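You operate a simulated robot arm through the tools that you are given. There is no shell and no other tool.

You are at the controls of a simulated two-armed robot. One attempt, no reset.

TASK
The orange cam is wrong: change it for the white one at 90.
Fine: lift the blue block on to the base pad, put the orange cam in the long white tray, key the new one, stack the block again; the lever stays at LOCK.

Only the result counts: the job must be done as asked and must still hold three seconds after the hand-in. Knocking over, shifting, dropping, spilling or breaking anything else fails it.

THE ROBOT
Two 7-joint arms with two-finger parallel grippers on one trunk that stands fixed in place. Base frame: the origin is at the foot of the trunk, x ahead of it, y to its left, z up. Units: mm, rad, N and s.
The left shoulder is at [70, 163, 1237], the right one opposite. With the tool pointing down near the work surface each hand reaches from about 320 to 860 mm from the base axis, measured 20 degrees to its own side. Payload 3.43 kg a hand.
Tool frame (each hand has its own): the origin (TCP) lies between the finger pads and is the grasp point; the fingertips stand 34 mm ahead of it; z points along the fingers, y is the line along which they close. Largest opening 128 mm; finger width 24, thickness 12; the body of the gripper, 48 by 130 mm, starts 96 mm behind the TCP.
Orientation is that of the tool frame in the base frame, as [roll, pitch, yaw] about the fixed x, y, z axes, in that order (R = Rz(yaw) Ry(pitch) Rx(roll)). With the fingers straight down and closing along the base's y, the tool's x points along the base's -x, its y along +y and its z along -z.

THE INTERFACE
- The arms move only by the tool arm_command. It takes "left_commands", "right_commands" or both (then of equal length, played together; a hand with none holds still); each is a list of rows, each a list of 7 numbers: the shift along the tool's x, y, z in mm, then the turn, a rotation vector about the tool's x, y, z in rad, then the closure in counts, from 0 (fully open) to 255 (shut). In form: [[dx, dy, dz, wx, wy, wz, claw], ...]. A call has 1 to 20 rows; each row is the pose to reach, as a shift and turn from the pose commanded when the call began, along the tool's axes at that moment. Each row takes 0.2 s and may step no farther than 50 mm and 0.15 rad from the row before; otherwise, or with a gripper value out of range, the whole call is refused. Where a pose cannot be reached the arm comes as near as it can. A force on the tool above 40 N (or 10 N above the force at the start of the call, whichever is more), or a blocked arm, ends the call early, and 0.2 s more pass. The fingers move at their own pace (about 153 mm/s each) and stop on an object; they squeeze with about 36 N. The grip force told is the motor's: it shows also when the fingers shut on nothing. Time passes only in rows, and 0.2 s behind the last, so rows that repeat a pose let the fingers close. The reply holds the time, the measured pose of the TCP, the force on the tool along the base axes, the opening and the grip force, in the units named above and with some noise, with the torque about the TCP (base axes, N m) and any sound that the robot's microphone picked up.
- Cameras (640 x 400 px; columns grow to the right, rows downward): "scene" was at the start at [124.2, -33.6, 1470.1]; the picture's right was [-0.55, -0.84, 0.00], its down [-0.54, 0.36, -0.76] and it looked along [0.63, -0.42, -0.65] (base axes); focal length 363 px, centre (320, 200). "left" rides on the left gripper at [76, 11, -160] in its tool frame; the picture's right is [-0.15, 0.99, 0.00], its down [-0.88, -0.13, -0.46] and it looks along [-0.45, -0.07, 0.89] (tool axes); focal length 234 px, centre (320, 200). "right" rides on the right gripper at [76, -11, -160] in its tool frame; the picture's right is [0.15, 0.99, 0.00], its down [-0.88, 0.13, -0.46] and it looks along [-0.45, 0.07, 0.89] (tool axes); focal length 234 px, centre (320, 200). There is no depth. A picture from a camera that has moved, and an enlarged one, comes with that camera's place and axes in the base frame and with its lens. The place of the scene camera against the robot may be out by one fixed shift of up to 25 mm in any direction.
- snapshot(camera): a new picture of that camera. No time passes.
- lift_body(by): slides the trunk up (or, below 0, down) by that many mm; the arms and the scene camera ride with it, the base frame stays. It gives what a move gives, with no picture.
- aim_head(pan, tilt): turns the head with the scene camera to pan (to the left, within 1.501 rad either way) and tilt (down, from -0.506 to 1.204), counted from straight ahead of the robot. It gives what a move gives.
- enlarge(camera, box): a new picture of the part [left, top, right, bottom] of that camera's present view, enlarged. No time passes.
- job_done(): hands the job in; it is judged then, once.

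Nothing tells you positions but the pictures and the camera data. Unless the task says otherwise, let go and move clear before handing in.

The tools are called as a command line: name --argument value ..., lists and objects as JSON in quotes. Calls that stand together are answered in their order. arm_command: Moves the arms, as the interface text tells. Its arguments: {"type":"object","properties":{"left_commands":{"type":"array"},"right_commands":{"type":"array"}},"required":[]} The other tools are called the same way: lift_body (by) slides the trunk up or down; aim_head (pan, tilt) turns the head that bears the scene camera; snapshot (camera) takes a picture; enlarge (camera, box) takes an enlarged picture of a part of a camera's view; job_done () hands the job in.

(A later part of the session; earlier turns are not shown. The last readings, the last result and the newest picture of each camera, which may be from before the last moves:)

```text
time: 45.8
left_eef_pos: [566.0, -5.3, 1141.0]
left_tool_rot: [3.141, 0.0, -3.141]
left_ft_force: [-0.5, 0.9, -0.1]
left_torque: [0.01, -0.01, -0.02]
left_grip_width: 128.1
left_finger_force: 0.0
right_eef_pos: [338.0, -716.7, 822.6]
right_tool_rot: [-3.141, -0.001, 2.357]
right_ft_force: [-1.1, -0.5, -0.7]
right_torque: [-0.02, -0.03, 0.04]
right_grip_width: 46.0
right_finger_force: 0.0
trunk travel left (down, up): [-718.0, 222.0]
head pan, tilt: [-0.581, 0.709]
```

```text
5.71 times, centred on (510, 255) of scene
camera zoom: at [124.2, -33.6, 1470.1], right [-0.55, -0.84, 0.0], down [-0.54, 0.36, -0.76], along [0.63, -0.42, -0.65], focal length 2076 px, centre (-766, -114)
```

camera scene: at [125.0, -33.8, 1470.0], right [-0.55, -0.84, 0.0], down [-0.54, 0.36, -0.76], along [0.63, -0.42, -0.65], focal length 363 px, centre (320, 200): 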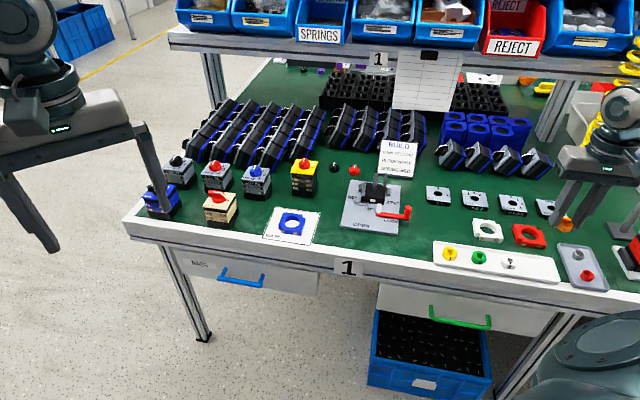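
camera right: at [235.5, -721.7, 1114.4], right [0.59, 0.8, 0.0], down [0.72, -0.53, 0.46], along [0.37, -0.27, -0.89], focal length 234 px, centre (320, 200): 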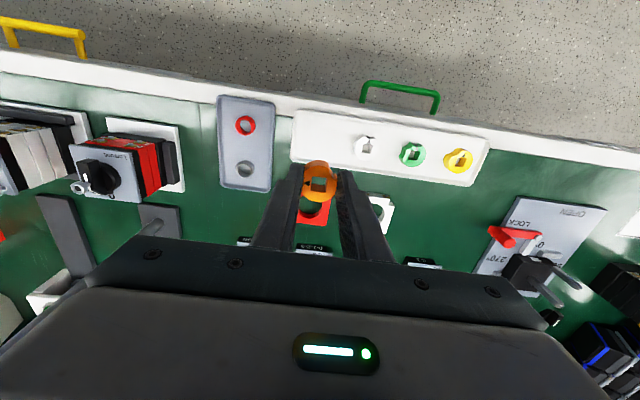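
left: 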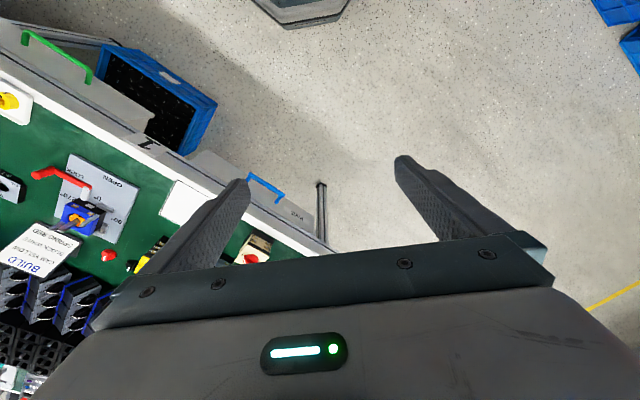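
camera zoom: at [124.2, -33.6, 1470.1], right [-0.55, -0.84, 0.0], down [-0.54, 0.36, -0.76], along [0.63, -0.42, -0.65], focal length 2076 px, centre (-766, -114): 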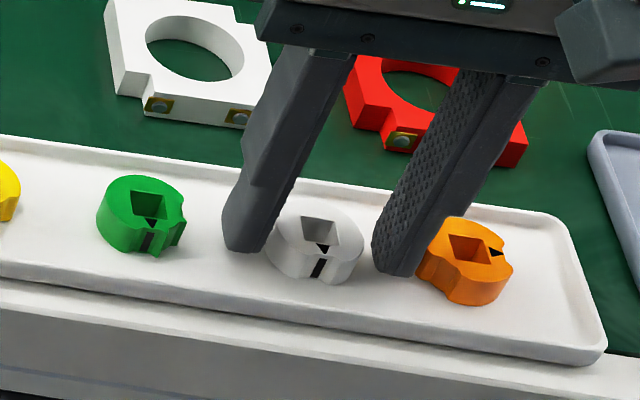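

The white cam lies in the hand exactly as the orange one did when I gripped it, so the same fixture pose should suit it. I'll close and lift.

arm_command --right_commands '[[0, 0, 0, 0, 0, 0, 180], [0, 0, 0, 0, 0, 0, 195], [0, 0, 0, 0, 0, 0, 220], [0, 0, 0, 0, 0, 0, 255], [0, 0, 0, 0, 0, 0, 255]]'

enlarge --camera "right" --box '[250, 90, 390, 220]'

arm_command --right_commands '[[0, 0, -3, 0, 0, 0, 255], [0, 0, -10, 0, 0, 0, 255], [0, 0, -25, 0, 0, 0, 255], [0, 0, -45, 0, 0, 0, 255], [0, 0, -70, 0, 0, 0, 255], [0, 0, -100, 0, 0, 0, 255], [0, 0, -134, 0, 0, 0, 255], [0, 0, -134, 0, 0, 0, 255]]'

enlarge --camera "right" --box '[250, 90, 390, 220]'

enlarge --camera "scene" --box '[430, 190, 600, 300]'

```text
time: 47.0
left_eef_pos: [565.0, -3.7, 1140.8]
left_tool_rot: [-3.141, 0.0, 3.141]
left_ft_force: [-0.1, -0.4, -0.5]
left_torque: [-0.01, 0.03, 0.02]
left_grip_width: 127.9
left_finger_force: 0.0
right_eef_pos: [337.9, -717.4, 822.9]
right_tool_rot: [3.141, 0.001, 2.356]
right_ft_force: [0.0, 0.0, -0.7]
right_torque: [-0.03, -0.01, -0.01]
right_grip_width: 27.8
right_finger_force: 36.4
trunk travel left (down, up): [-718.0, 222.0]
head pan, tilt: [-0.581, 0.709]
```

```text
3.08 times, centred on (320, 155) of right
camera zoom: at [277.4, -672.0, 981.5], right [0.6, 0.8, 0.0], down [0.72, -0.53, 0.46], along [0.37, -0.27, -0.89], focal length 720 px, centre (320, 338)
```

zoom: 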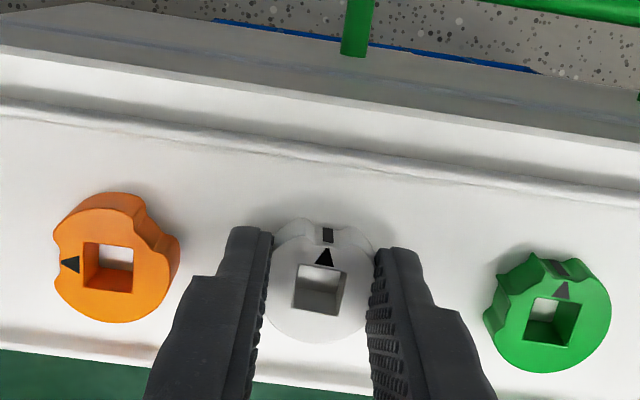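

```text
time: 48.8
left_eef_pos: [564.9, -5.7, 1140.4]
left_tool_rot: [-3.142, 0.0, 3.142]
left_ft_force: [-0.1, 0.0, -0.2]
left_torque: [0.0, 0.01, 0.0]
left_grip_width: 128.2
left_finger_force: 0.0
right_eef_pos: [339.0, -715.6, 956.0]
right_tool_rot: [-3.14, -0.002, 2.357]
right_ft_force: [-0.6, -0.6, -0.1]
right_torque: [0.0, 0.01, 0.02]
right_grip_width: 31.3
right_finger_force: 36.3
trunk travel left (down, up): [-718.0, 222.0]
head pan, tilt: [-0.581, 0.709]
```

```text
3.08 times, centred on (320, 155) of right
camera zoom: at [278.2, -671.2, 1114.7], right [0.6, 0.8, 0.0], down [0.72, -0.53, 0.45], along [0.37, -0.27, -0.89], focal length 720 px, centre (320, 338)
```

zoom: 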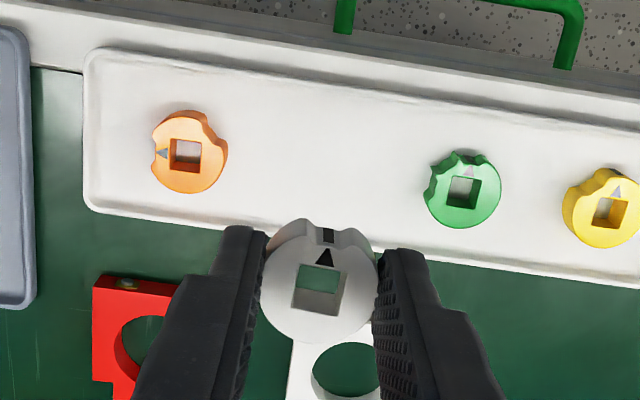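

```text
3.64 times, centred on (515, 245) of scene
camera zoom: at [124.7, -34.3, 1470.0], right [-0.55, -0.84, 0.0], down [-0.54, 0.36, -0.76], along [0.63, -0.42, -0.65], focal length 1321 px, centre (-389, 36)
```

zoom: 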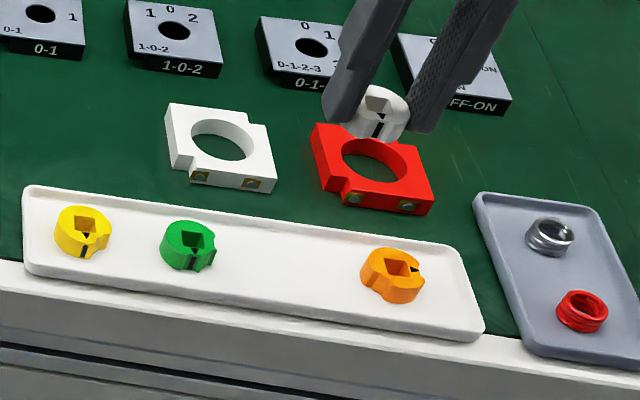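

The white cam is held level, with its arrow toward the front. I'll carry it back over the spindle, turning a quarter turn clockwise on the way.

arm_command --right_commands '[[-13.9, 25.8, 0, 0, 0, 0.1208, 255], [-27.7, 51.6, 0, 0, 0, 0.2417, 255], [-41.6, 77.4, 0, 0, 0, 0.3625, 255], [-55.5, 103.2, 0, 0, 0, 0.4833, 255], [-69.3, 129, 0, 0, 0, 0.6042, 255], [-83.2, 154.8, 0, 0, 0, 0.725, 255], [-97.1, 180.7, 0, 0, 0, 0.8458, 255], [-111, 206.5, 0, 0, 0, 0.9667, 255], [-124.8, 232.3, 0, 0, 0, 1.0875, 255], [-138.7, 258.1, 0, 0, 0, 1.2083, 255], [-152.6, 283.9, 0, 0, 0, 1.3292, 255], [-166.4, 309.7, 0, 0, 0, 1.45, 255], [-180.3, 335.5, 0, 0, 0, 1.5708, 255], [-180.3, 335.5, 0, 0, 0, 1.5708, 255]]'

enlarge --camera "right" --box '[260, 90, 380, 210]'

enlarge --camera "scene" --box '[350, 130, 420, 220]'

```text
time: 51.8
left_eef_pos: [564.5, -4.9, 1139.8]
left_tool_rot: [-3.141, 0.001, 3.141]
left_ft_force: [1.0, 0.3, -0.2]
left_torque: [-0.01, 0.0, 0.03]
left_grip_width: 128.0
left_finger_force: 0.1
right_eef_pos: [702.8, -607.7, 954.7]
right_tool_rot: [3.142, 0.0, 0.783]
right_ft_force: [0.4, -0.5, -1.0]
right_torque: [0.03, -0.02, -0.01]
right_grip_width: 31.5
right_finger_force: 35.9
trunk travel left (down, up): [-718.0, 222.0]
head pan, tilt: [-0.581, 0.709]
```

```text
3.33 times, centred on (320, 150) of right
camera zoom: at [749.6, -546.5, 1114.4], right [0.8, -0.6, 0.0], down [-0.53, -0.71, 0.46], along [-0.27, -0.37, -0.89], focal length 781 px, centre (320, 367)
```

zoom: 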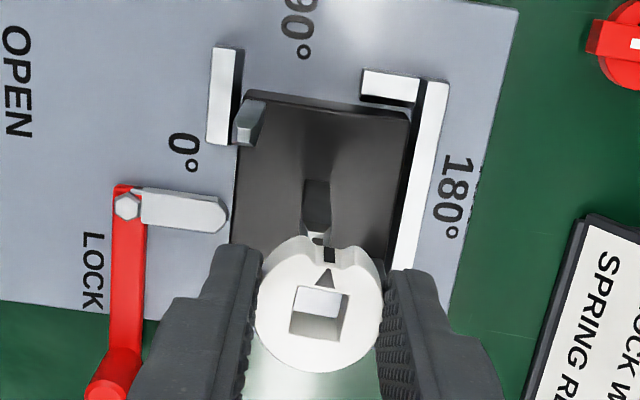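

```text
4.44 times, centred on (385, 175) of scene
camera zoom: at [123.5, -34.3, 1470.1], right [-0.55, -0.84, 0.0], down [-0.54, 0.36, -0.76], along [0.64, -0.42, -0.65], focal length 1615 px, centre (31, 311)
```

zoom: 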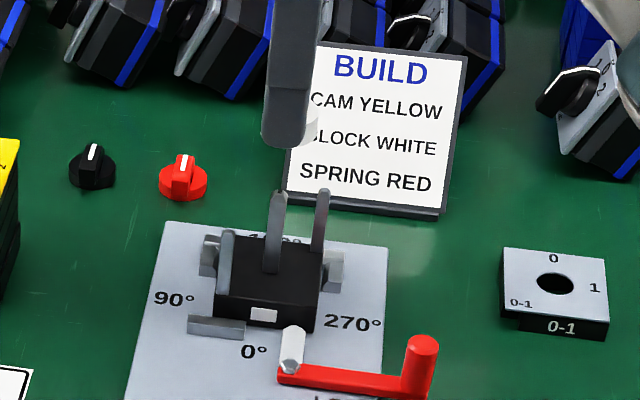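

The arrow now points to the 90° side. Before I lower it I'll zoom in to compare the spindle with the hand's axis.

enlarge --camera "right" --box '[295, 110, 350, 190]'

enlarge --camera "scene" --box '[365, 140, 405, 200]'

```text
5.00 times, centred on (322, 150) of right
camera zoom: at [749.6, -546.5, 1114.4], right [0.8, -0.6, 0.0], down [-0.53, -0.71, 0.46], along [-0.27, -0.37, -0.89], focal length 1171 px, centre (308, 450)
```

zoom: 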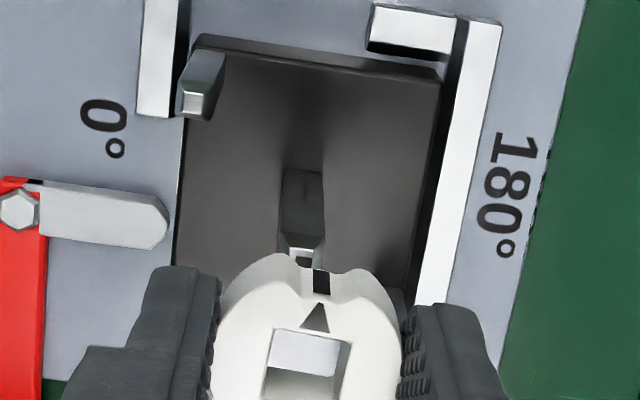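

```text
6.67 times, centred on (385, 170) of scene
camera zoom: at [123.5, -34.3, 1470.1], right [-0.55, -0.84, 0.0], down [-0.54, 0.36, -0.76], along [0.64, -0.42, -0.65], focal length 2422 px, centre (-113, 400)
```

zoom: 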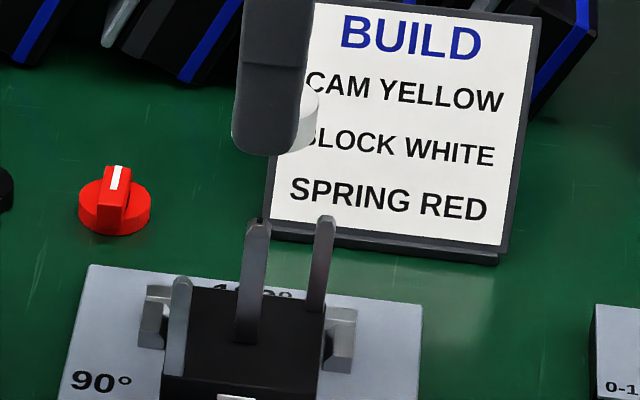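

The spindle appears about 2 mm toward the robot and 1–2 mm to the right of the cam's hole. I'll correct for that and lower to just above the spindle tip to check again.

arm_command --right_commands '[[-1.3, -1.9, 10, 0, 0, 0, 255], [-1.3, -1.9, 20, 0, 0, 0, 255], [-1.3, -1.9, 28, 0, 0, 0, 255], [-1.3, -1.9, 28, 0, 0, 0, 255]]'

enlarge --camera "right" --box '[285, 110, 355, 200]'

enlarge --camera "scene" --box '[365, 145, 405, 205]'

```text
time: 52.8
left_eef_pos: [565.4, -4.8, 1141.3]
left_tool_rot: [-3.139, 0.001, 3.141]
left_ft_force: [0.1, 0.4, 0.0]
left_torque: [-0.03, -0.02, -0.01]
left_grip_width: 128.0
left_finger_force: 0.1
right_eef_pos: [700.2, -607.4, 927.1]
right_tool_rot: [-3.141, 0.001, 0.786]
right_ft_force: [-0.6, 0.7, 0.6]
right_torque: [0.0, 0.01, -0.01]
right_grip_width: 31.3
right_finger_force: 35.5
trunk travel left (down, up): [-718.0, 222.0]
head pan, tilt: [-0.581, 0.709]
```

```text
4.44 times, centred on (320, 155) of right
camera zoom: at [747.4, -545.9, 1086.2], right [0.8, -0.6, 0.0], down [-0.53, -0.72, 0.46], along [-0.27, -0.37, -0.89], focal length 1041 px, centre (320, 400)
```

zoom: 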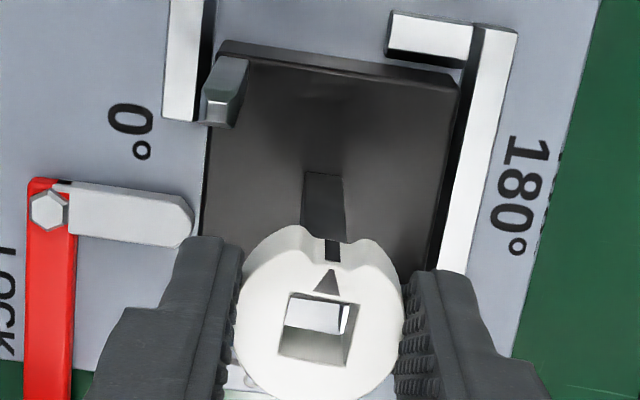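

```text
6.67 times, centred on (385, 175) of scene
camera zoom: at [124.3, -33.6, 1470.1], right [-0.55, -0.84, 0.0], down [-0.54, 0.36, -0.76], along [0.63, -0.42, -0.65], focal length 2422 px, centre (-113, 367)
```

zoom: 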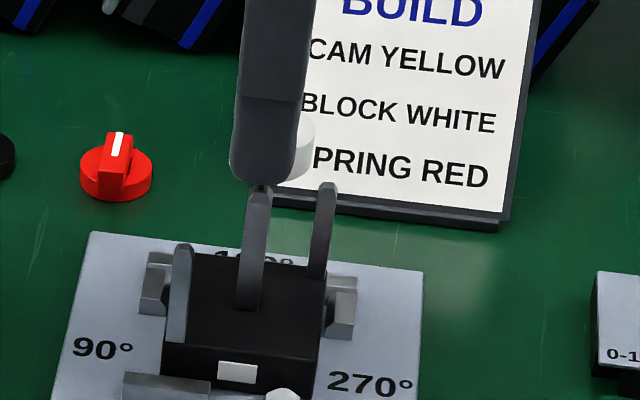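

The hole and the spindle now agree within about half a millimetre in both directions. I'll lower in short stages and watch the forces as the spindle enters.

arm_command --right_commands '[[0, 0, 4, 0, 0, 0, 255], [0, 0, 8, 0, 0, 0, 255], [0, 0, 11, 0, 0, 0, 255], [0, 0, 14, 0, 0, 0, 255], [0, 0, 14, 0, 0, 0, 255]]'

enlarge --camera "right" --box '[285, 110, 355, 200]'

enlarge --camera "scene" --box '[365, 145, 405, 205]'

```text
time: 54.0
left_eef_pos: [565.5, -5.4, 1141.6]
left_tool_rot: [-3.14, 0.002, 3.141]
left_ft_force: [-0.3, 0.0, 0.8]
left_torque: [-0.02, 0.02, 0.0]
left_grip_width: 127.8
left_finger_force: 0.0
right_eef_pos: [699.4, -606.4, 913.8]
right_tool_rot: [-3.141, 0.001, 0.785]
right_ft_force: [0.3, -0.3, 0.1]
right_torque: [-0.02, 0.01, -0.01]
right_grip_width: 31.5
right_finger_force: 35.3
trunk travel left (down, up): [-718.0, 222.0]
head pan, tilt: [-0.581, 0.709]
```

```text
4.44 times, centred on (320, 155) of right
camera zoom: at [746.6, -545.7, 1072.3], right [0.8, -0.6, 0.0], down [-0.53, -0.72, 0.46], along [-0.27, -0.37, -0.89], focal length 1041 px, centre (320, 400)
```

zoom: 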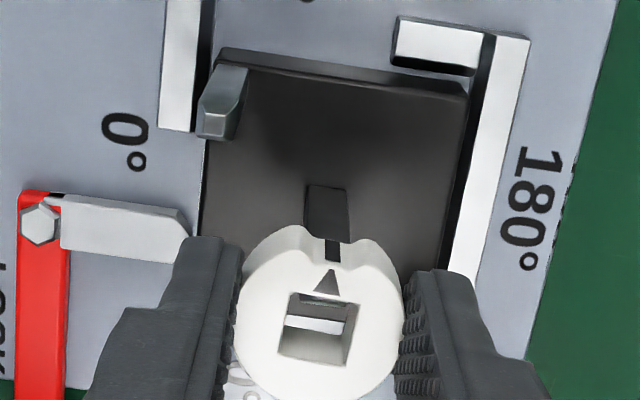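

```text
6.67 times, centred on (385, 175) of scene
camera zoom: at [124.3, -33.6, 1470.1], right [-0.55, -0.84, 0.0], down [-0.54, 0.36, -0.76], along [0.63, -0.42, -0.65], focal length 2422 px, centre (-113, 367)
```

zoom: 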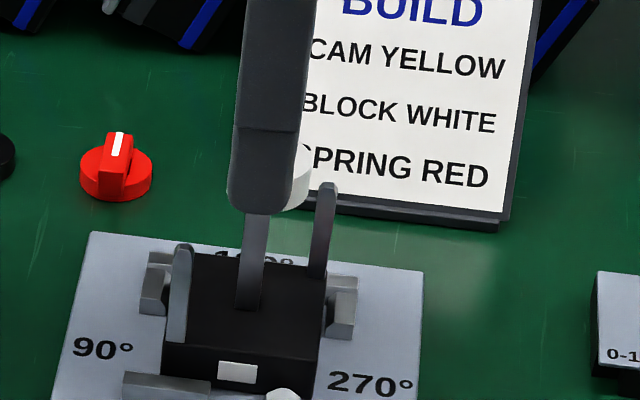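

I can see the spindle tip through the hole. I'll zoom in on it.

enlarge --camera "right" --box '[305, 165, 340, 200]'

```text
11.43 times, centred on (322, 182) of right
camera zoom: at [746.6, -545.7, 1072.3], right [0.8, -0.6, 0.0], down [-0.53, -0.72, 0.46], along [-0.27, -0.37, -0.89], focal length 2676 px, centre (291, 400)
```

zoom: 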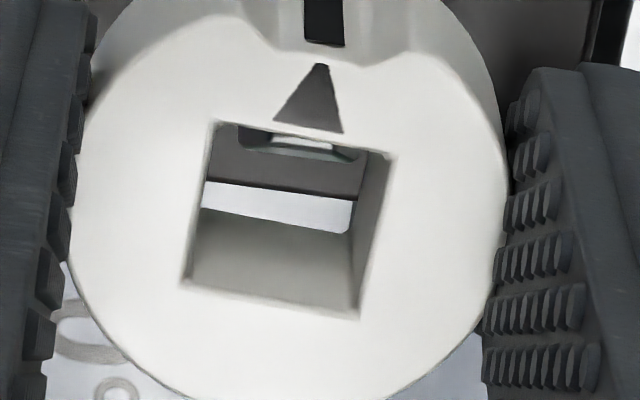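

The spindle tip sits about 1 mm farther from the robot than the hole's centre, and the other direction is fine. I'll shift 0.9 mm and enter a little.

arm_command --right_commands '[[0, 0.9, 0, 0, 0, 0, 255], [0, 0.9, 2, 0, 0, 0, 255], [0, 0.9, 4, 0, 0, 0, 255], [0, 0.9, 4, 0, 0, 0, 255]]'

enlarge --camera "right" --box '[305, 165, 340, 200]'

```text
time: 55.0
left_eef_pos: [565.3, -5.6, 1141.5]
left_tool_rot: [-3.142, -0.001, -3.141]
left_ft_force: [0.1, -0.6, -0.8]
left_torque: [0.0, 0.02, 0.0]
left_grip_width: 127.9
left_finger_force: 0.0
right_eef_pos: [700.0, -606.7, 909.5]
right_tool_rot: [-3.141, 0.0, 0.785]
right_ft_force: [0.6, 0.9, -0.4]
right_torque: [0.01, 0.02, 0.01]
right_grip_width: 31.3
right_finger_force: 36.1
trunk travel left (down, up): [-718.0, 222.0]
head pan, tilt: [-0.581, 0.709]
```

```text
11.43 times, centred on (322, 182) of right
camera zoom: at [748.1, -546.6, 1068.2], right [0.8, -0.6, 0.0], down [-0.53, -0.72, 0.46], along [-0.27, -0.37, -0.89], focal length 2676 px, centre (291, 400)
```

zoom: 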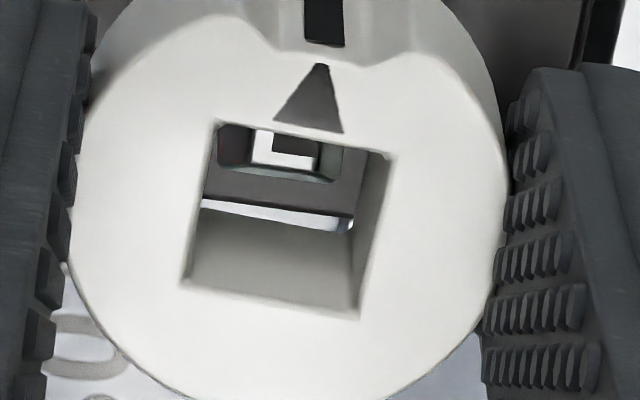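

The tip is centred side to side and is just entering the hole. I'll add 0.5 mm the other way and lower in small stages, watching the forces.

arm_command --right_commands '[[0.5, 0, 2, 0, 0, 0, 255], [0.5, 0, 4, 0, 0, 0, 255], [0.5, 0, 6, 0, 0, 0, 255], [0.5, 0, 6, 0, 0, 0, 255]]'

enlarge --camera "right" --box '[305, 165, 340, 200]'

enlarge --camera "scene" --box '[365, 150, 405, 210]'

```text
time: 56.0
left_eef_pos: [566.6, -5.3, 1141.3]
left_tool_rot: [-3.142, 0.0, -3.14]
left_ft_force: [-0.4, -0.4, -0.6]
left_torque: [0.02, -0.03, -0.04]
left_grip_width: 128.0
left_finger_force: 0.1
right_eef_pos: [701.8, -606.1, 905.0]
right_tool_rot: [-3.14, 0.001, 0.786]
right_ft_force: [0.1, -0.6, 0.2]
right_torque: [0.01, 0.03, 0.0]
right_grip_width: 31.3
right_finger_force: 36.1
trunk travel left (down, up): [-718.0, 222.0]
head pan, tilt: [-0.581, 0.709]
```

```text
11.43 times, centred on (322, 182) of right
camera zoom: at [748.3, -546.0, 1062.7], right [0.8, -0.6, 0.0], down [-0.53, -0.72, 0.46], along [-0.27, -0.37, -0.89], focal length 2676 px, centre (291, 400)
```

zoom: 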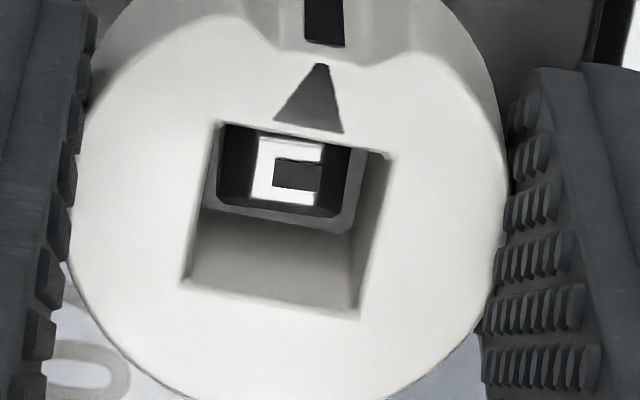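

```text
6.67 times, centred on (385, 180) of scene
camera zoom: at [124.4, -33.6, 1470.1], right [-0.55, -0.84, 0.0], down [-0.54, 0.36, -0.76], along [0.63, -0.42, -0.65], focal length 2422 px, centre (-113, 333)
```

zoom: 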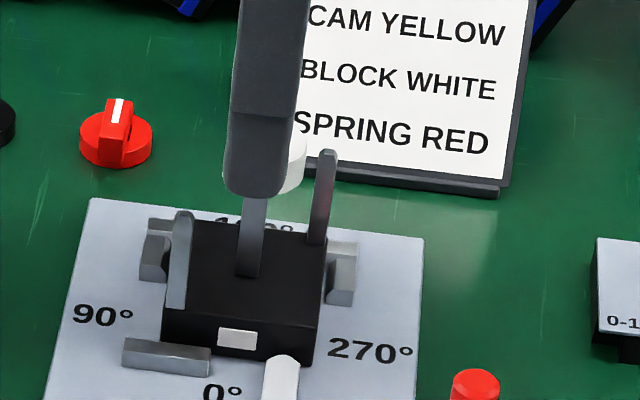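

The tip is entering cleanly with no force. I'll keep lowering.

arm_command --right_commands '[[0, 0, 3, 0, 0, 0, 255], [0, 0, 6, 0, 0, 0, 255], [0, 0, 9, 0, 0, 0, 255], [0, 0, 12, 0, 0, 0, 255], [0, 0, 12, 0, 0, 0, 255]]'

enlarge --camera "right" --box '[300, 160, 340, 210]'

enlarge --camera "scene" --box '[365, 150, 405, 210]'

```text
time: 57.2
left_eef_pos: [565.9, -6.0, 1139.7]
left_tool_rot: [-3.141, 0.0, -3.141]
left_ft_force: [-0.1, -0.4, 0.2]
left_torque: [-0.01, 0.0, 0.0]
left_grip_width: 128.1
left_finger_force: 0.1
right_eef_pos: [701.4, -606.1, 892.3]
right_tool_rot: [3.141, 0.0, 0.785]
right_ft_force: [-0.1, 0.4, -0.1]
right_torque: [0.01, 0.02, 0.0]
right_grip_width: 31.4
right_finger_force: 36.0
trunk travel left (down, up): [-718.0, 222.0]
head pan, tilt: [-0.581, 0.709]
```

```text
8.00 times, centred on (320, 185) of right
camera zoom: at [747.8, -545.5, 1051.0], right [0.8, -0.6, 0.0], down [-0.53, -0.72, 0.46], along [-0.27, -0.37, -0.89], focal length 1873 px, centre (320, 320)
```

zoom: 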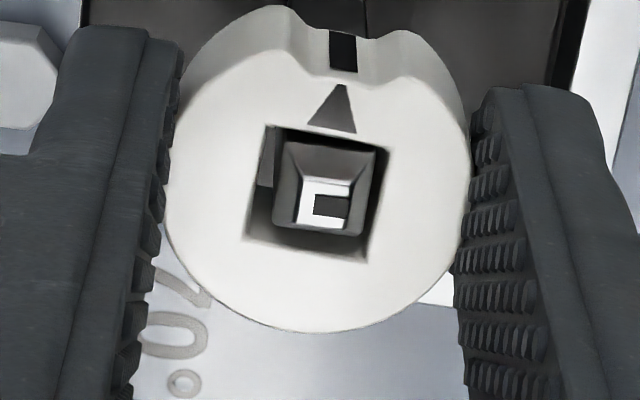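

```text
6.67 times, centred on (385, 180) of scene
camera zoom: at [124.4, -33.6, 1470.1], right [-0.55, -0.84, 0.0], down [-0.54, 0.36, -0.76], along [0.63, -0.42, -0.65], focal length 2422 px, centre (-113, 333)
```

zoom: 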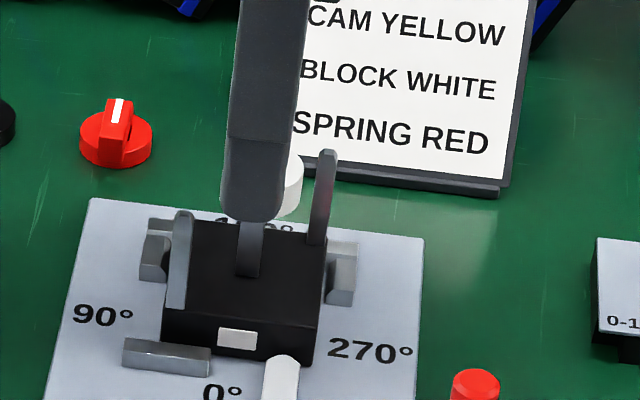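

The spindle is inside the hole with gaps all around, slightly tight on one side. I'll nudge 0.5 mm and continue down.

arm_command --right_commands '[[0, 0.5, 3, 0, 0, 0, 255], [0, 0.5, 7, 0, 0, 0, 255], [0, 0.5, 11, 0, 0, 0, 255], [0, 0.5, 15, 0, 0, 0, 255], [0, 0.5, 15, 0, 0, 0, 255]]'

arm_command --right_commands '[[0, 0, 4, 0, 0, 0, 255], [0, 0, 8, 0, 0, 0, 255], [0, 0, 12, 0, 0, 0, 255], [0, 0, 15, 0, 0, 0, 255], [0, 0, 15, 0, 0, 0, 255]]'

enlarge --camera "right" --box '[280, 140, 360, 220]'

enlarge --camera "scene" --box '[365, 160, 405, 220]'

```text
time: 58.4
left_eef_pos: [565.0, -5.1, 1140.6]
left_tool_rot: [3.141, 0.0, -3.14]
left_ft_force: [0.4, -0.3, -0.2]
left_torque: [0.03, 0.01, 0.0]
left_grip_width: 127.8
left_finger_force: 0.1
right_eef_pos: [700.6, -607.8, 877.5]
right_tool_rot: [-3.141, 0.0, 0.785]
right_ft_force: [0.3, -0.7, 0.4]
right_torque: [0.03, -0.03, -0.01]
right_grip_width: 31.3
right_finger_force: 35.6
trunk travel left (down, up): [-718.0, 222.0]
head pan, tilt: [-0.581, 0.709]
```

```text
time: 59.6
left_eef_pos: [565.9, -6.0, 1139.8]
left_tool_rot: [3.141, -0.001, -3.14]
left_ft_force: [-0.4, 0.1, 0.1]
left_torque: [0.05, -0.01, 0.02]
left_grip_width: 128.1
left_finger_force: 0.1
right_eef_pos: [702.1, -608.1, 861.7]
right_tool_rot: [3.14, 0.001, 0.786]
right_ft_force: [-0.4, -0.4, 0.1]
right_torque: [-0.02, -0.02, -0.01]
right_grip_width: 31.7
right_finger_force: 36.8
trunk travel left (down, up): [-718.0, 222.0]
head pan, tilt: [-0.581, 0.709]
```

```text
5.00 times, centred on (320, 180) of right
camera zoom: at [748.9, -546.8, 1020.5], right [0.8, -0.6, 0.0], down [-0.53, -0.72, 0.46], along [-0.27, -0.37, -0.89], focal length 1171 px, centre (320, 300)
```

zoom: 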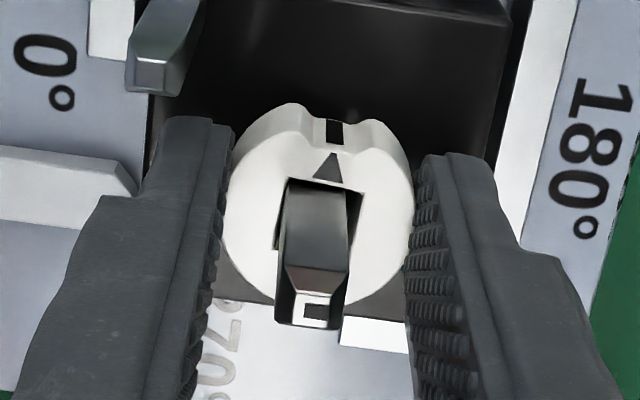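

```text
6.67 times, centred on (385, 190) of scene
camera zoom: at [124.4, -33.6, 1470.1], right [-0.55, -0.84, 0.0], down [-0.54, 0.36, -0.76], along [0.63, -0.42, -0.65], focal length 2422 px, centre (-113, 267)
```

zoom: 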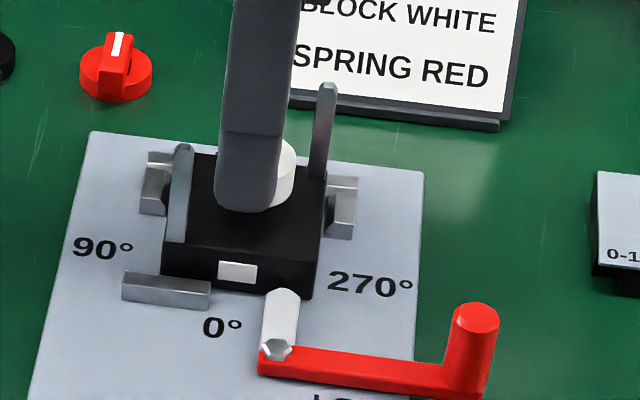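

The cam is on the spindle with free gaps and no side load, about 11 mm above the base. I'll finish lowering in small steps until it touches.

arm_command --right_commands '[[0, 0, 3, 0, 0, 0, 255], [0, 0, 6, 0, 0, 0, 255], [0, 0, 9, 0, 0, 0, 255], [0, 0, 9, 0, 0, 0, 255]]'

arm_command --right_commands '[[0, 0, 1, 0, 0, 0, 255], [0, 0, 2, 0, 0, 0, 255], [0, 0, 2, 0, 0, 0, 255]]'

arm_command --right_commands '[[0, 0, 0.7, 0, 0, 0, 255], [0, 0, 1.4, 0, 0, 0, 255], [0, 0, 1.4, 0, 0, 0, 255]]'

enlarge --camera "right" --box '[280, 140, 360, 220]'

enlarge --camera "scene" --box '[365, 160, 405, 220]'

```text
time: 60.6
left_eef_pos: [566.5, -4.4, 1141.1]
left_tool_rot: [3.14, 0.0, -3.141]
left_ft_force: [0.4, 0.1, 1.0]
left_torque: [-0.01, 0.04, 0.0]
left_grip_width: 128.0
left_finger_force: 0.0
right_eef_pos: [700.7, -606.6, 852.6]
right_tool_rot: [3.141, 0.0, 0.785]
right_ft_force: [0.3, -1.0, 0.0]
right_torque: [-0.01, 0.0, 0.0]
right_grip_width: 31.8
right_finger_force: 36.1
trunk travel left (down, up): [-718.0, 222.0]
head pan, tilt: [-0.581, 0.709]
```

```text
time: 61.4
left_eef_pos: [566.5, -4.4, 1141.9]
left_tool_rot: [3.141, 0.0, 3.141]
left_ft_force: [0.4, 0.7, 0.2]
left_torque: [0.05, -0.01, 0.01]
left_grip_width: 128.3
left_finger_force: 0.1
right_eef_pos: [699.9, -607.2, 851.8]
right_tool_rot: [3.138, 0.0, 0.787]
right_ft_force: [1.2, -1.3, 4.5]
right_torque: [-0.03, -0.06, 0.04]
right_grip_width: 31.8
right_finger_force: 36.4
trunk travel left (down, up): [-718.0, 222.0]
head pan, tilt: [-0.581, 0.709]
```

```text
time: 62.2
left_eef_pos: [564.0, -3.1, 1141.0]
left_tool_rot: [-3.139, 0.001, 3.14]
left_ft_force: [0.6, -0.1, 0.3]
left_torque: [-0.02, 0.0, -0.01]
left_grip_width: 127.9
left_finger_force: 0.1
right_eef_pos: [701.8, -607.8, 851.4]
right_tool_rot: [3.14, -0.001, 0.785]
right_ft_force: [0.1, 0.9, 10.8]
right_torque: [0.04, 0.03, 0.0]
right_grip_width: 31.7
right_finger_force: 36.3
trunk travel left (down, up): [-718.0, 222.0]
head pan, tilt: [-0.581, 0.709]
```

```text
5.00 times, centred on (320, 180) of right
camera zoom: at [747.4, -545.7, 1010.1], right [0.8, -0.6, 0.0], down [-0.53, -0.71, 0.46], along [-0.27, -0.37, -0.89], focal length 1171 px, centre (320, 300)
```

zoom: 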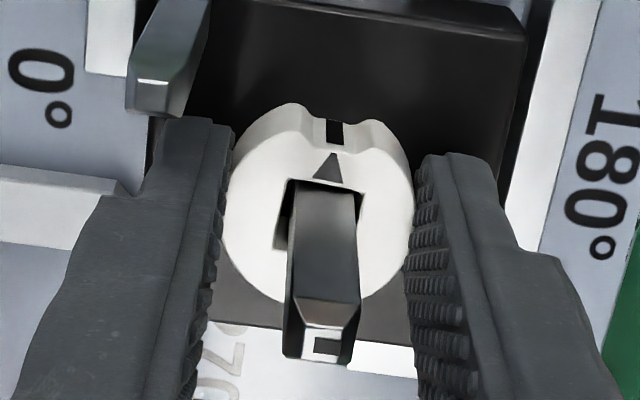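

```text
6.67 times, centred on (385, 190) of scene
camera zoom: at [123.1, -32.3, 1470.3], right [-0.55, -0.84, 0.0], down [-0.54, 0.36, -0.76], along [0.64, -0.42, -0.65], focal length 2422 px, centre (-113, 267)
```

zoom: 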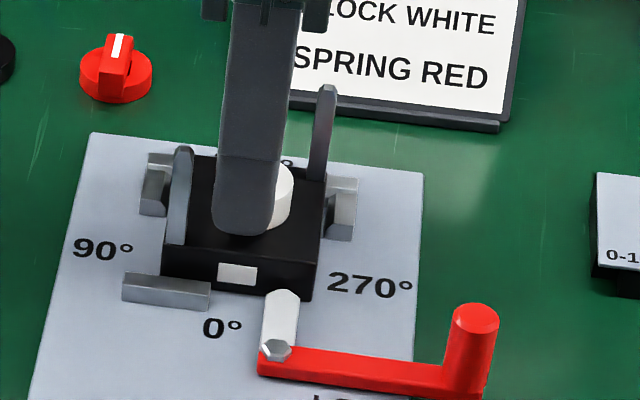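

The cam is seated on the base, with contact at TCP z of about 851. I'll ease off, open gently and rise.

arm_command --right_commands '[[0, 0, -1.4, 0, 0, 0, 255], [0, 0, -1.4, 0, 0, 0, 255]]'

arm_command --right_commands '[[0, 0, 0, 0, 0, 0, 180], [0, 0, 0, 0, 0, 0, 160], [0, 0, 0, 0, 0, 0, 150], [0, 0, 0, 0, 0, 0, 150]]'

arm_command --right_commands '[[0, 0, -6, 0, 0, 0, 150], [0, 0, -16, 0, 0, 0, 150], [0, 0, -32, 0, 0, 0, 150], [0, 0, -54, 0, 0, 0, 150], [0, 0, -80, 0, 0, 0, 150], [0, 0, -110, 0, 0, 0, 150], [0, 0, -110, 0, 0, 0, 150]]'

enlarge --camera "right" --box '[270, 80, 380, 190]'

enlarge --camera "scene" --box '[360, 165, 410, 215]'

```text
time: 62.8
left_eef_pos: [565.8, -5.3, 1141.2]
left_tool_rot: [3.14, -0.001, 3.141]
left_ft_force: [-0.8, -1.1, 1.1]
left_torque: [0.01, -0.01, 0.01]
left_grip_width: 128.2
left_finger_force: 0.0
right_eef_pos: [700.9, -607.2, 851.9]
right_tool_rot: [3.141, 0.0, 0.788]
right_ft_force: [-0.5, 1.3, 4.4]
right_torque: [0.09, 0.02, -0.02]
right_grip_width: 31.6
right_finger_force: 35.6
trunk travel left (down, up): [-718.0, 222.0]
head pan, tilt: [-0.581, 0.709]
```

```text
time: 63.8
left_eef_pos: [565.8, -5.5, 1141.2]
left_tool_rot: [3.141, -0.001, -3.141]
left_ft_force: [0.2, 0.5, 1.2]
left_torque: [-0.03, 0.01, -0.01]
left_grip_width: 128.1
left_finger_force: 0.0
right_eef_pos: [702.5, -607.8, 851.0]
right_tool_rot: [-3.14, 0.0, 0.785]
right_ft_force: [-0.1, -0.8, -0.3]
right_torque: [0.02, -0.02, -0.02]
right_grip_width: 52.6
right_finger_force: 0.0
trunk travel left (down, up): [-718.0, 222.0]
head pan, tilt: [-0.581, 0.709]
```

```text
time: 65.4
left_eef_pos: [566.4, -5.6, 1140.7]
left_tool_rot: [3.141, 0.0, -3.141]
left_ft_force: [0.0, 0.0, -0.2]
left_torque: [0.02, 0.01, -0.02]
left_grip_width: 128.0
left_finger_force: 0.0
right_eef_pos: [701.0, -607.3, 961.2]
right_tool_rot: [-3.139, 0.0, 0.786]
right_ft_force: [-0.5, 0.0, 0.0]
right_torque: [0.0, 0.04, -0.02]
right_grip_width: 52.6
right_finger_force: 0.1
trunk travel left (down, up): [-718.0, 222.0]
head pan, tilt: [-0.581, 0.709]
```

```text
3.64 times, centred on (325, 135) of right
camera zoom: at [749.1, -546.6, 1119.8], right [0.8, -0.6, 0.0], down [-0.53, -0.72, 0.46], along [-0.27, -0.37, -0.89], focal length 852 px, centre (302, 436)
```

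zoom: 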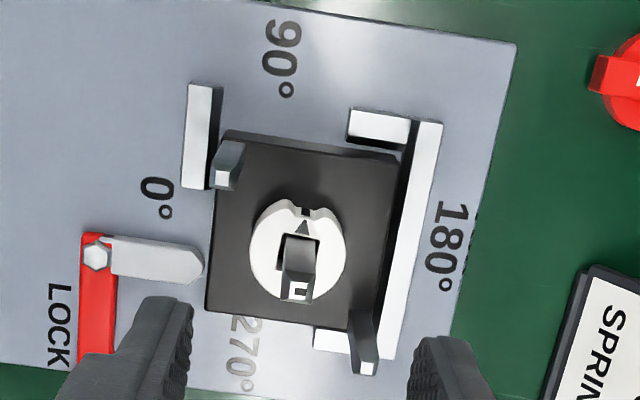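

```text
8.00 times, centred on (385, 190) of scene
camera zoom: at [124.8, -33.9, 1470.0], right [-0.55, -0.84, 0.0], down [-0.54, 0.36, -0.76], along [0.63, -0.42, -0.65], focal length 2907 px, centre (-200, 280)
```

zoom: 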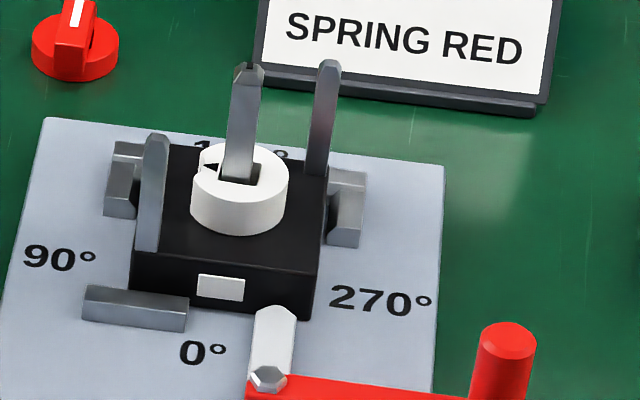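

The white cam is seated with its arrow at 90°. Now I'll go back to the base pad for the blue block, opening to 90 mm.

arm_command --right_commands '[[12, -9, 0, 0, 0, 0, 130], [36, -27, 0, 0, 0, 0, 110], [65, -49, 0, 0, 0, 0, 90], [95, -72, 0, 0, 0, 0, 76], [125, -95, 0, 0, 0, 0, 76], [155, -117, 0, 0, 0, 0, 76], [180, -136, 0, 0, 0, 0, 76], [195, -147, 5, 0, 0, 0, 76], [199.7, -150.7, 30, 0, 0, 0, 76], [199.7, -150.7, 60, 0, 0, 0, 76], [199.7, -150.7, 80, 0, 0, 0, 76], [199.7, -150.7, 80, 0, 0, 0, 76]]'

enlarge --camera "right" --box '[230, 80, 410, 220]'

enlarge --camera "scene" --box '[250, 170, 340, 250]'

```text
time: 68.0
left_eef_pos: [565.7, -5.2, 1139.8]
left_tool_rot: [3.141, -0.001, 3.141]
left_ft_force: [-0.1, -0.3, -0.4]
left_torque: [0.01, 0.0, 0.01]
left_grip_width: 127.8
left_finger_force: 0.0
right_eef_pos: [736.7, -359.8, 880.5]
right_tool_rot: [-3.141, 0.001, 0.786]
right_ft_force: [-0.5, -0.1, -0.3]
right_torque: [-0.02, -0.01, 0.01]
right_grip_width: 90.0
right_finger_force: 0.1
trunk travel left (down, up): [-718.0, 222.0]
head pan, tilt: [-0.581, 0.709]
```

```text
2.86 times, centred on (320, 150) of right
camera zoom: at [783.6, -299.5, 1039.1], right [0.8, -0.6, 0.0], down [-0.53, -0.72, 0.46], along [-0.27, -0.37, -0.89], focal length 669 px, centre (320, 343)
```

zoom: 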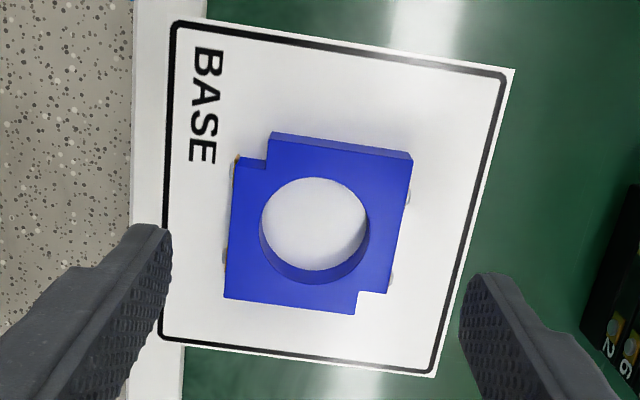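

```text
5.00 times, centred on (295, 210) of scene
camera zoom: at [124.2, -33.5, 1470.1], right [-0.55, -0.84, 0.0], down [-0.54, 0.36, -0.76], along [0.63, -0.42, -0.65], focal length 1817 px, centre (445, 150)
```

zoom: 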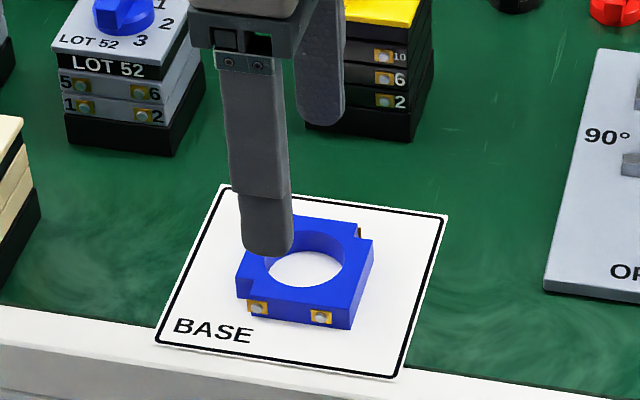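

The block sits about 1 mm nearer the robot than the hand's centre. I'll correct that and descend around it to the earlier grip height.

arm_command --right_commands '[[0, -1, 12, 0, 0, 0, 76], [0, -1, 26, 0, 0, 0, 76], [0, -1, 40, 0, 0, 0, 76], [0, -1, 52, 0, 0, 0, 76], [0, -1, 60, 0, 0, 0, 76], [0, -1, 60, 0, 0, 0, 76]]'

enlarge --camera "right" --box '[220, 100, 420, 230]'

enlarge --camera "scene" --box '[260, 190, 330, 245]'

```text
time: 69.4
left_eef_pos: [565.6, -4.5, 1140.5]
left_tool_rot: [-3.141, 0.0, 3.141]
left_ft_force: [-0.8, -0.3, 0.3]
left_torque: [0.02, 0.0, 0.05]
left_grip_width: 128.0
left_finger_force: 0.0
right_eef_pos: [736.6, -358.7, 820.4]
right_tool_rot: [3.141, -0.001, 0.787]
right_ft_force: [-0.8, 0.7, 0.0]
right_torque: [-0.02, 0.03, 0.0]
right_grip_width: 90.1
right_finger_force: 0.0
trunk travel left (down, up): [-718.0, 222.0]
head pan, tilt: [-0.581, 0.709]
```

```text
3.08 times, centred on (320, 165) of right
camera zoom: at [782.9, -297.8, 978.7], right [0.8, -0.6, 0.0], down [-0.53, -0.72, 0.46], along [-0.27, -0.37, -0.89], focal length 720 px, centre (320, 308)
```

zoom: 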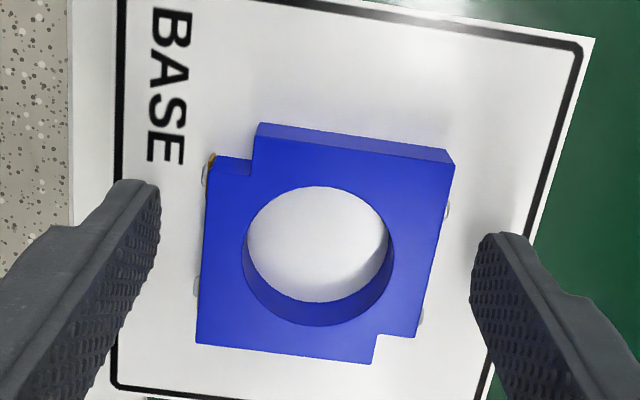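

```text
7.27 times, centred on (295, 218) of scene
camera zoom: at [124.3, -33.5, 1470.1], right [-0.55, -0.84, 0.0], down [-0.54, 0.36, -0.76], along [0.63, -0.42, -0.65], focal length 2642 px, centre (502, 73)
```

zoom: 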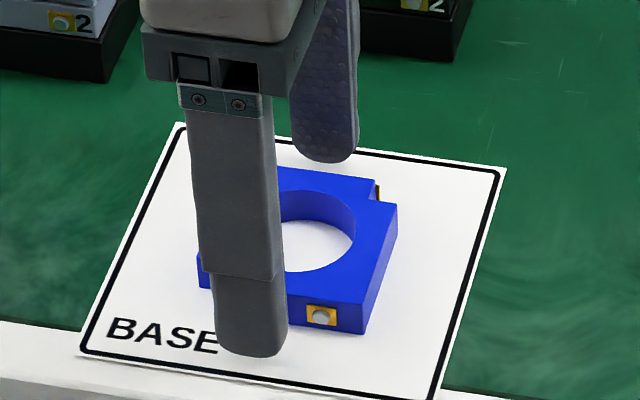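

The hand sits on the block exactly as it did for the first grip. I'll close and lift.

arm_command --right_commands '[[0, 0, 0, 0, 0, 0, 110], [0, 0, 0, 0, 0, 0, 120], [0, 0, 0, 0, 0, 0, 130], [0, 0, 0, 0, 0, 0, 150], [0, 0, 0, 0, 0, 0, 200], [0, 0, 0, 0, 0, 0, 200]]'

enlarge --camera "right" --box '[220, 100, 420, 230]'

arm_command --right_commands '[[0, 0, -4, 0, 0, 0, 200], [0, 0, -12, 0, 0, 0, 200], [0, 0, -26, 0, 0, 0, 200], [0, 0, -46, 0, 0, 0, 200], [0, 0, -72, 0, 0, 0, 200], [0, 0, -104, 0, 0, 0, 200], [0, 0, -140, 0, 0, 0, 200], [0, 0, -140, 0, 0, 0, 200]]'

enlarge --camera "right" --box '[220, 100, 420, 230]'

```text
time: 70.8
left_eef_pos: [566.1, -4.3, 1140.9]
left_tool_rot: [-3.141, -0.001, 3.141]
left_ft_force: [0.3, 0.2, 0.3]
left_torque: [-0.02, 0.01, -0.02]
left_grip_width: 127.9
left_finger_force: 0.1
right_eef_pos: [735.9, -359.5, 820.3]
right_tool_rot: [-3.142, -0.001, 0.785]
right_ft_force: [0.0, 0.1, -0.3]
right_torque: [0.02, -0.02, 0.02]
right_grip_width: 63.0
right_finger_force: 35.7
trunk travel left (down, up): [-718.0, 222.0]
head pan, tilt: [-0.581, 0.709]
```

```text
3.08 times, centred on (320, 165) of right
camera zoom: at [783.0, -298.0, 978.8], right [0.8, -0.6, 0.0], down [-0.53, -0.72, 0.46], along [-0.27, -0.37, -0.89], focal length 720 px, centre (320, 308)
```

zoom: 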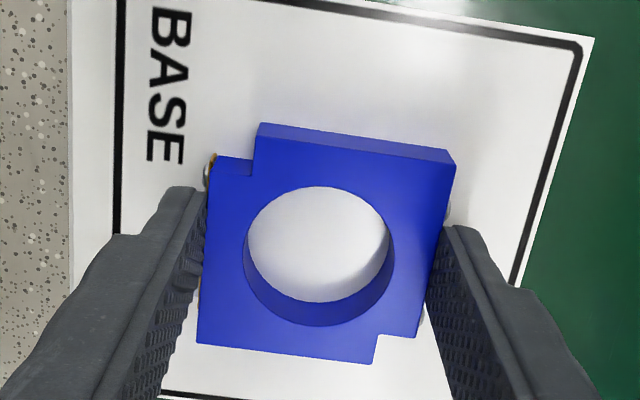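

```text
time: 72.6
left_eef_pos: [566.6, -6.4, 1140.4]
left_tool_rot: [-3.141, 0.0, 3.141]
left_ft_force: [-0.5, -0.6, -0.2]
left_torque: [0.03, -0.01, -0.02]
left_grip_width: 128.1
left_finger_force: 0.1
right_eef_pos: [734.7, -359.4, 961.1]
right_tool_rot: [-3.141, -0.001, 0.785]
right_ft_force: [-1.2, 0.0, -1.0]
right_torque: [0.03, 0.01, -0.05]
right_grip_width: 62.9
right_finger_force: 35.5
trunk travel left (down, up): [-718.0, 222.0]
head pan, tilt: [-0.581, 0.709]
```

```text
3.08 times, centred on (320, 165) of right
camera zoom: at [781.8, -297.3, 1118.5], right [0.8, -0.6, 0.0], down [-0.53, -0.72, 0.46], along [-0.27, -0.37, -0.89], focal length 720 px, centre (320, 308)
```

zoom: 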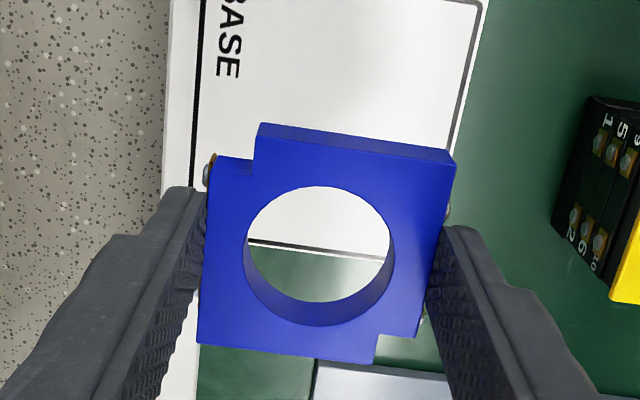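

The block is held squarely as before. I'll carry it back over the fixture, high.

arm_command --right_commands '[[-12, 9, 0, 0, 0, 0, 200], [-36, 27, 0, 0, 0, 0, 200], [-65, 49, 0, 0, 0, 0, 200], [-95, 72, 0, 0, 0, 0, 200], [-125, 95, 0, 0, 0, 0, 200], [-155, 117, 0, 0, 0, 0, 200], [-180, 136, 0, 0, 0, 0, 200], [-194, 147, 0, 0, 0, 0, 200], [-198.7, 151.1, 0, 0, 0, 0, 200], [-198.7, 151.1, 0, 0, 0, 0, 200]]'

enlarge --camera "right" --box '[240, 80, 400, 220]'

enlarge --camera "scene" --box '[350, 130, 420, 220]'

```text
time: 74.8
left_eef_pos: [566.0, -5.7, 1140.5]
left_tool_rot: [-3.141, -0.002, 3.142]
left_ft_force: [0.2, 0.4, -0.2]
left_torque: [-0.01, -0.03, 0.02]
left_grip_width: 128.0
left_finger_force: 0.0
right_eef_pos: [700.9, -607.2, 961.1]
right_tool_rot: [3.141, 0.0, 0.786]
right_ft_force: [0.2, -0.4, -0.8]
right_torque: [-0.01, 0.0, 0.05]
right_grip_width: 62.8
right_finger_force: 35.5
trunk travel left (down, up): [-718.0, 222.0]
head pan, tilt: [-0.581, 0.709]
```

```text
2.86 times, centred on (320, 150) of right
camera zoom: at [748.8, -546.2, 1120.1], right [0.8, -0.6, 0.0], down [-0.53, -0.72, 0.46], along [-0.27, -0.37, -0.89], focal length 669 px, centre (320, 343)
```

zoom: 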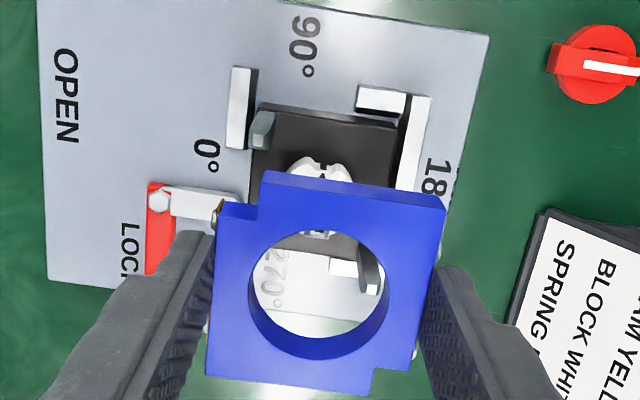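

```text
4.44 times, centred on (385, 175) of scene
camera zoom: at [124.4, -33.6, 1470.1], right [-0.55, -0.84, 0.0], down [-0.54, 0.36, -0.76], along [0.63, -0.42, -0.65], focal length 1615 px, centre (31, 311)
```

zoom: 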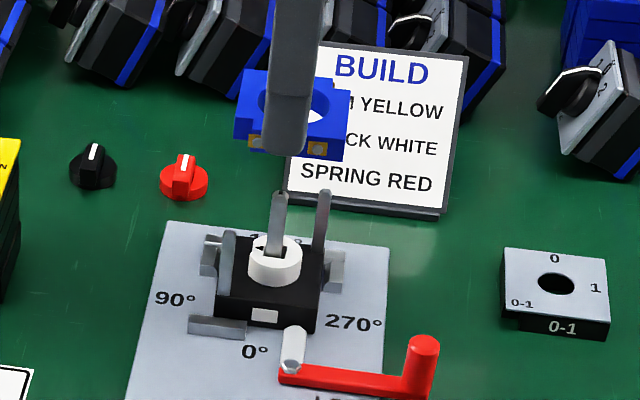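

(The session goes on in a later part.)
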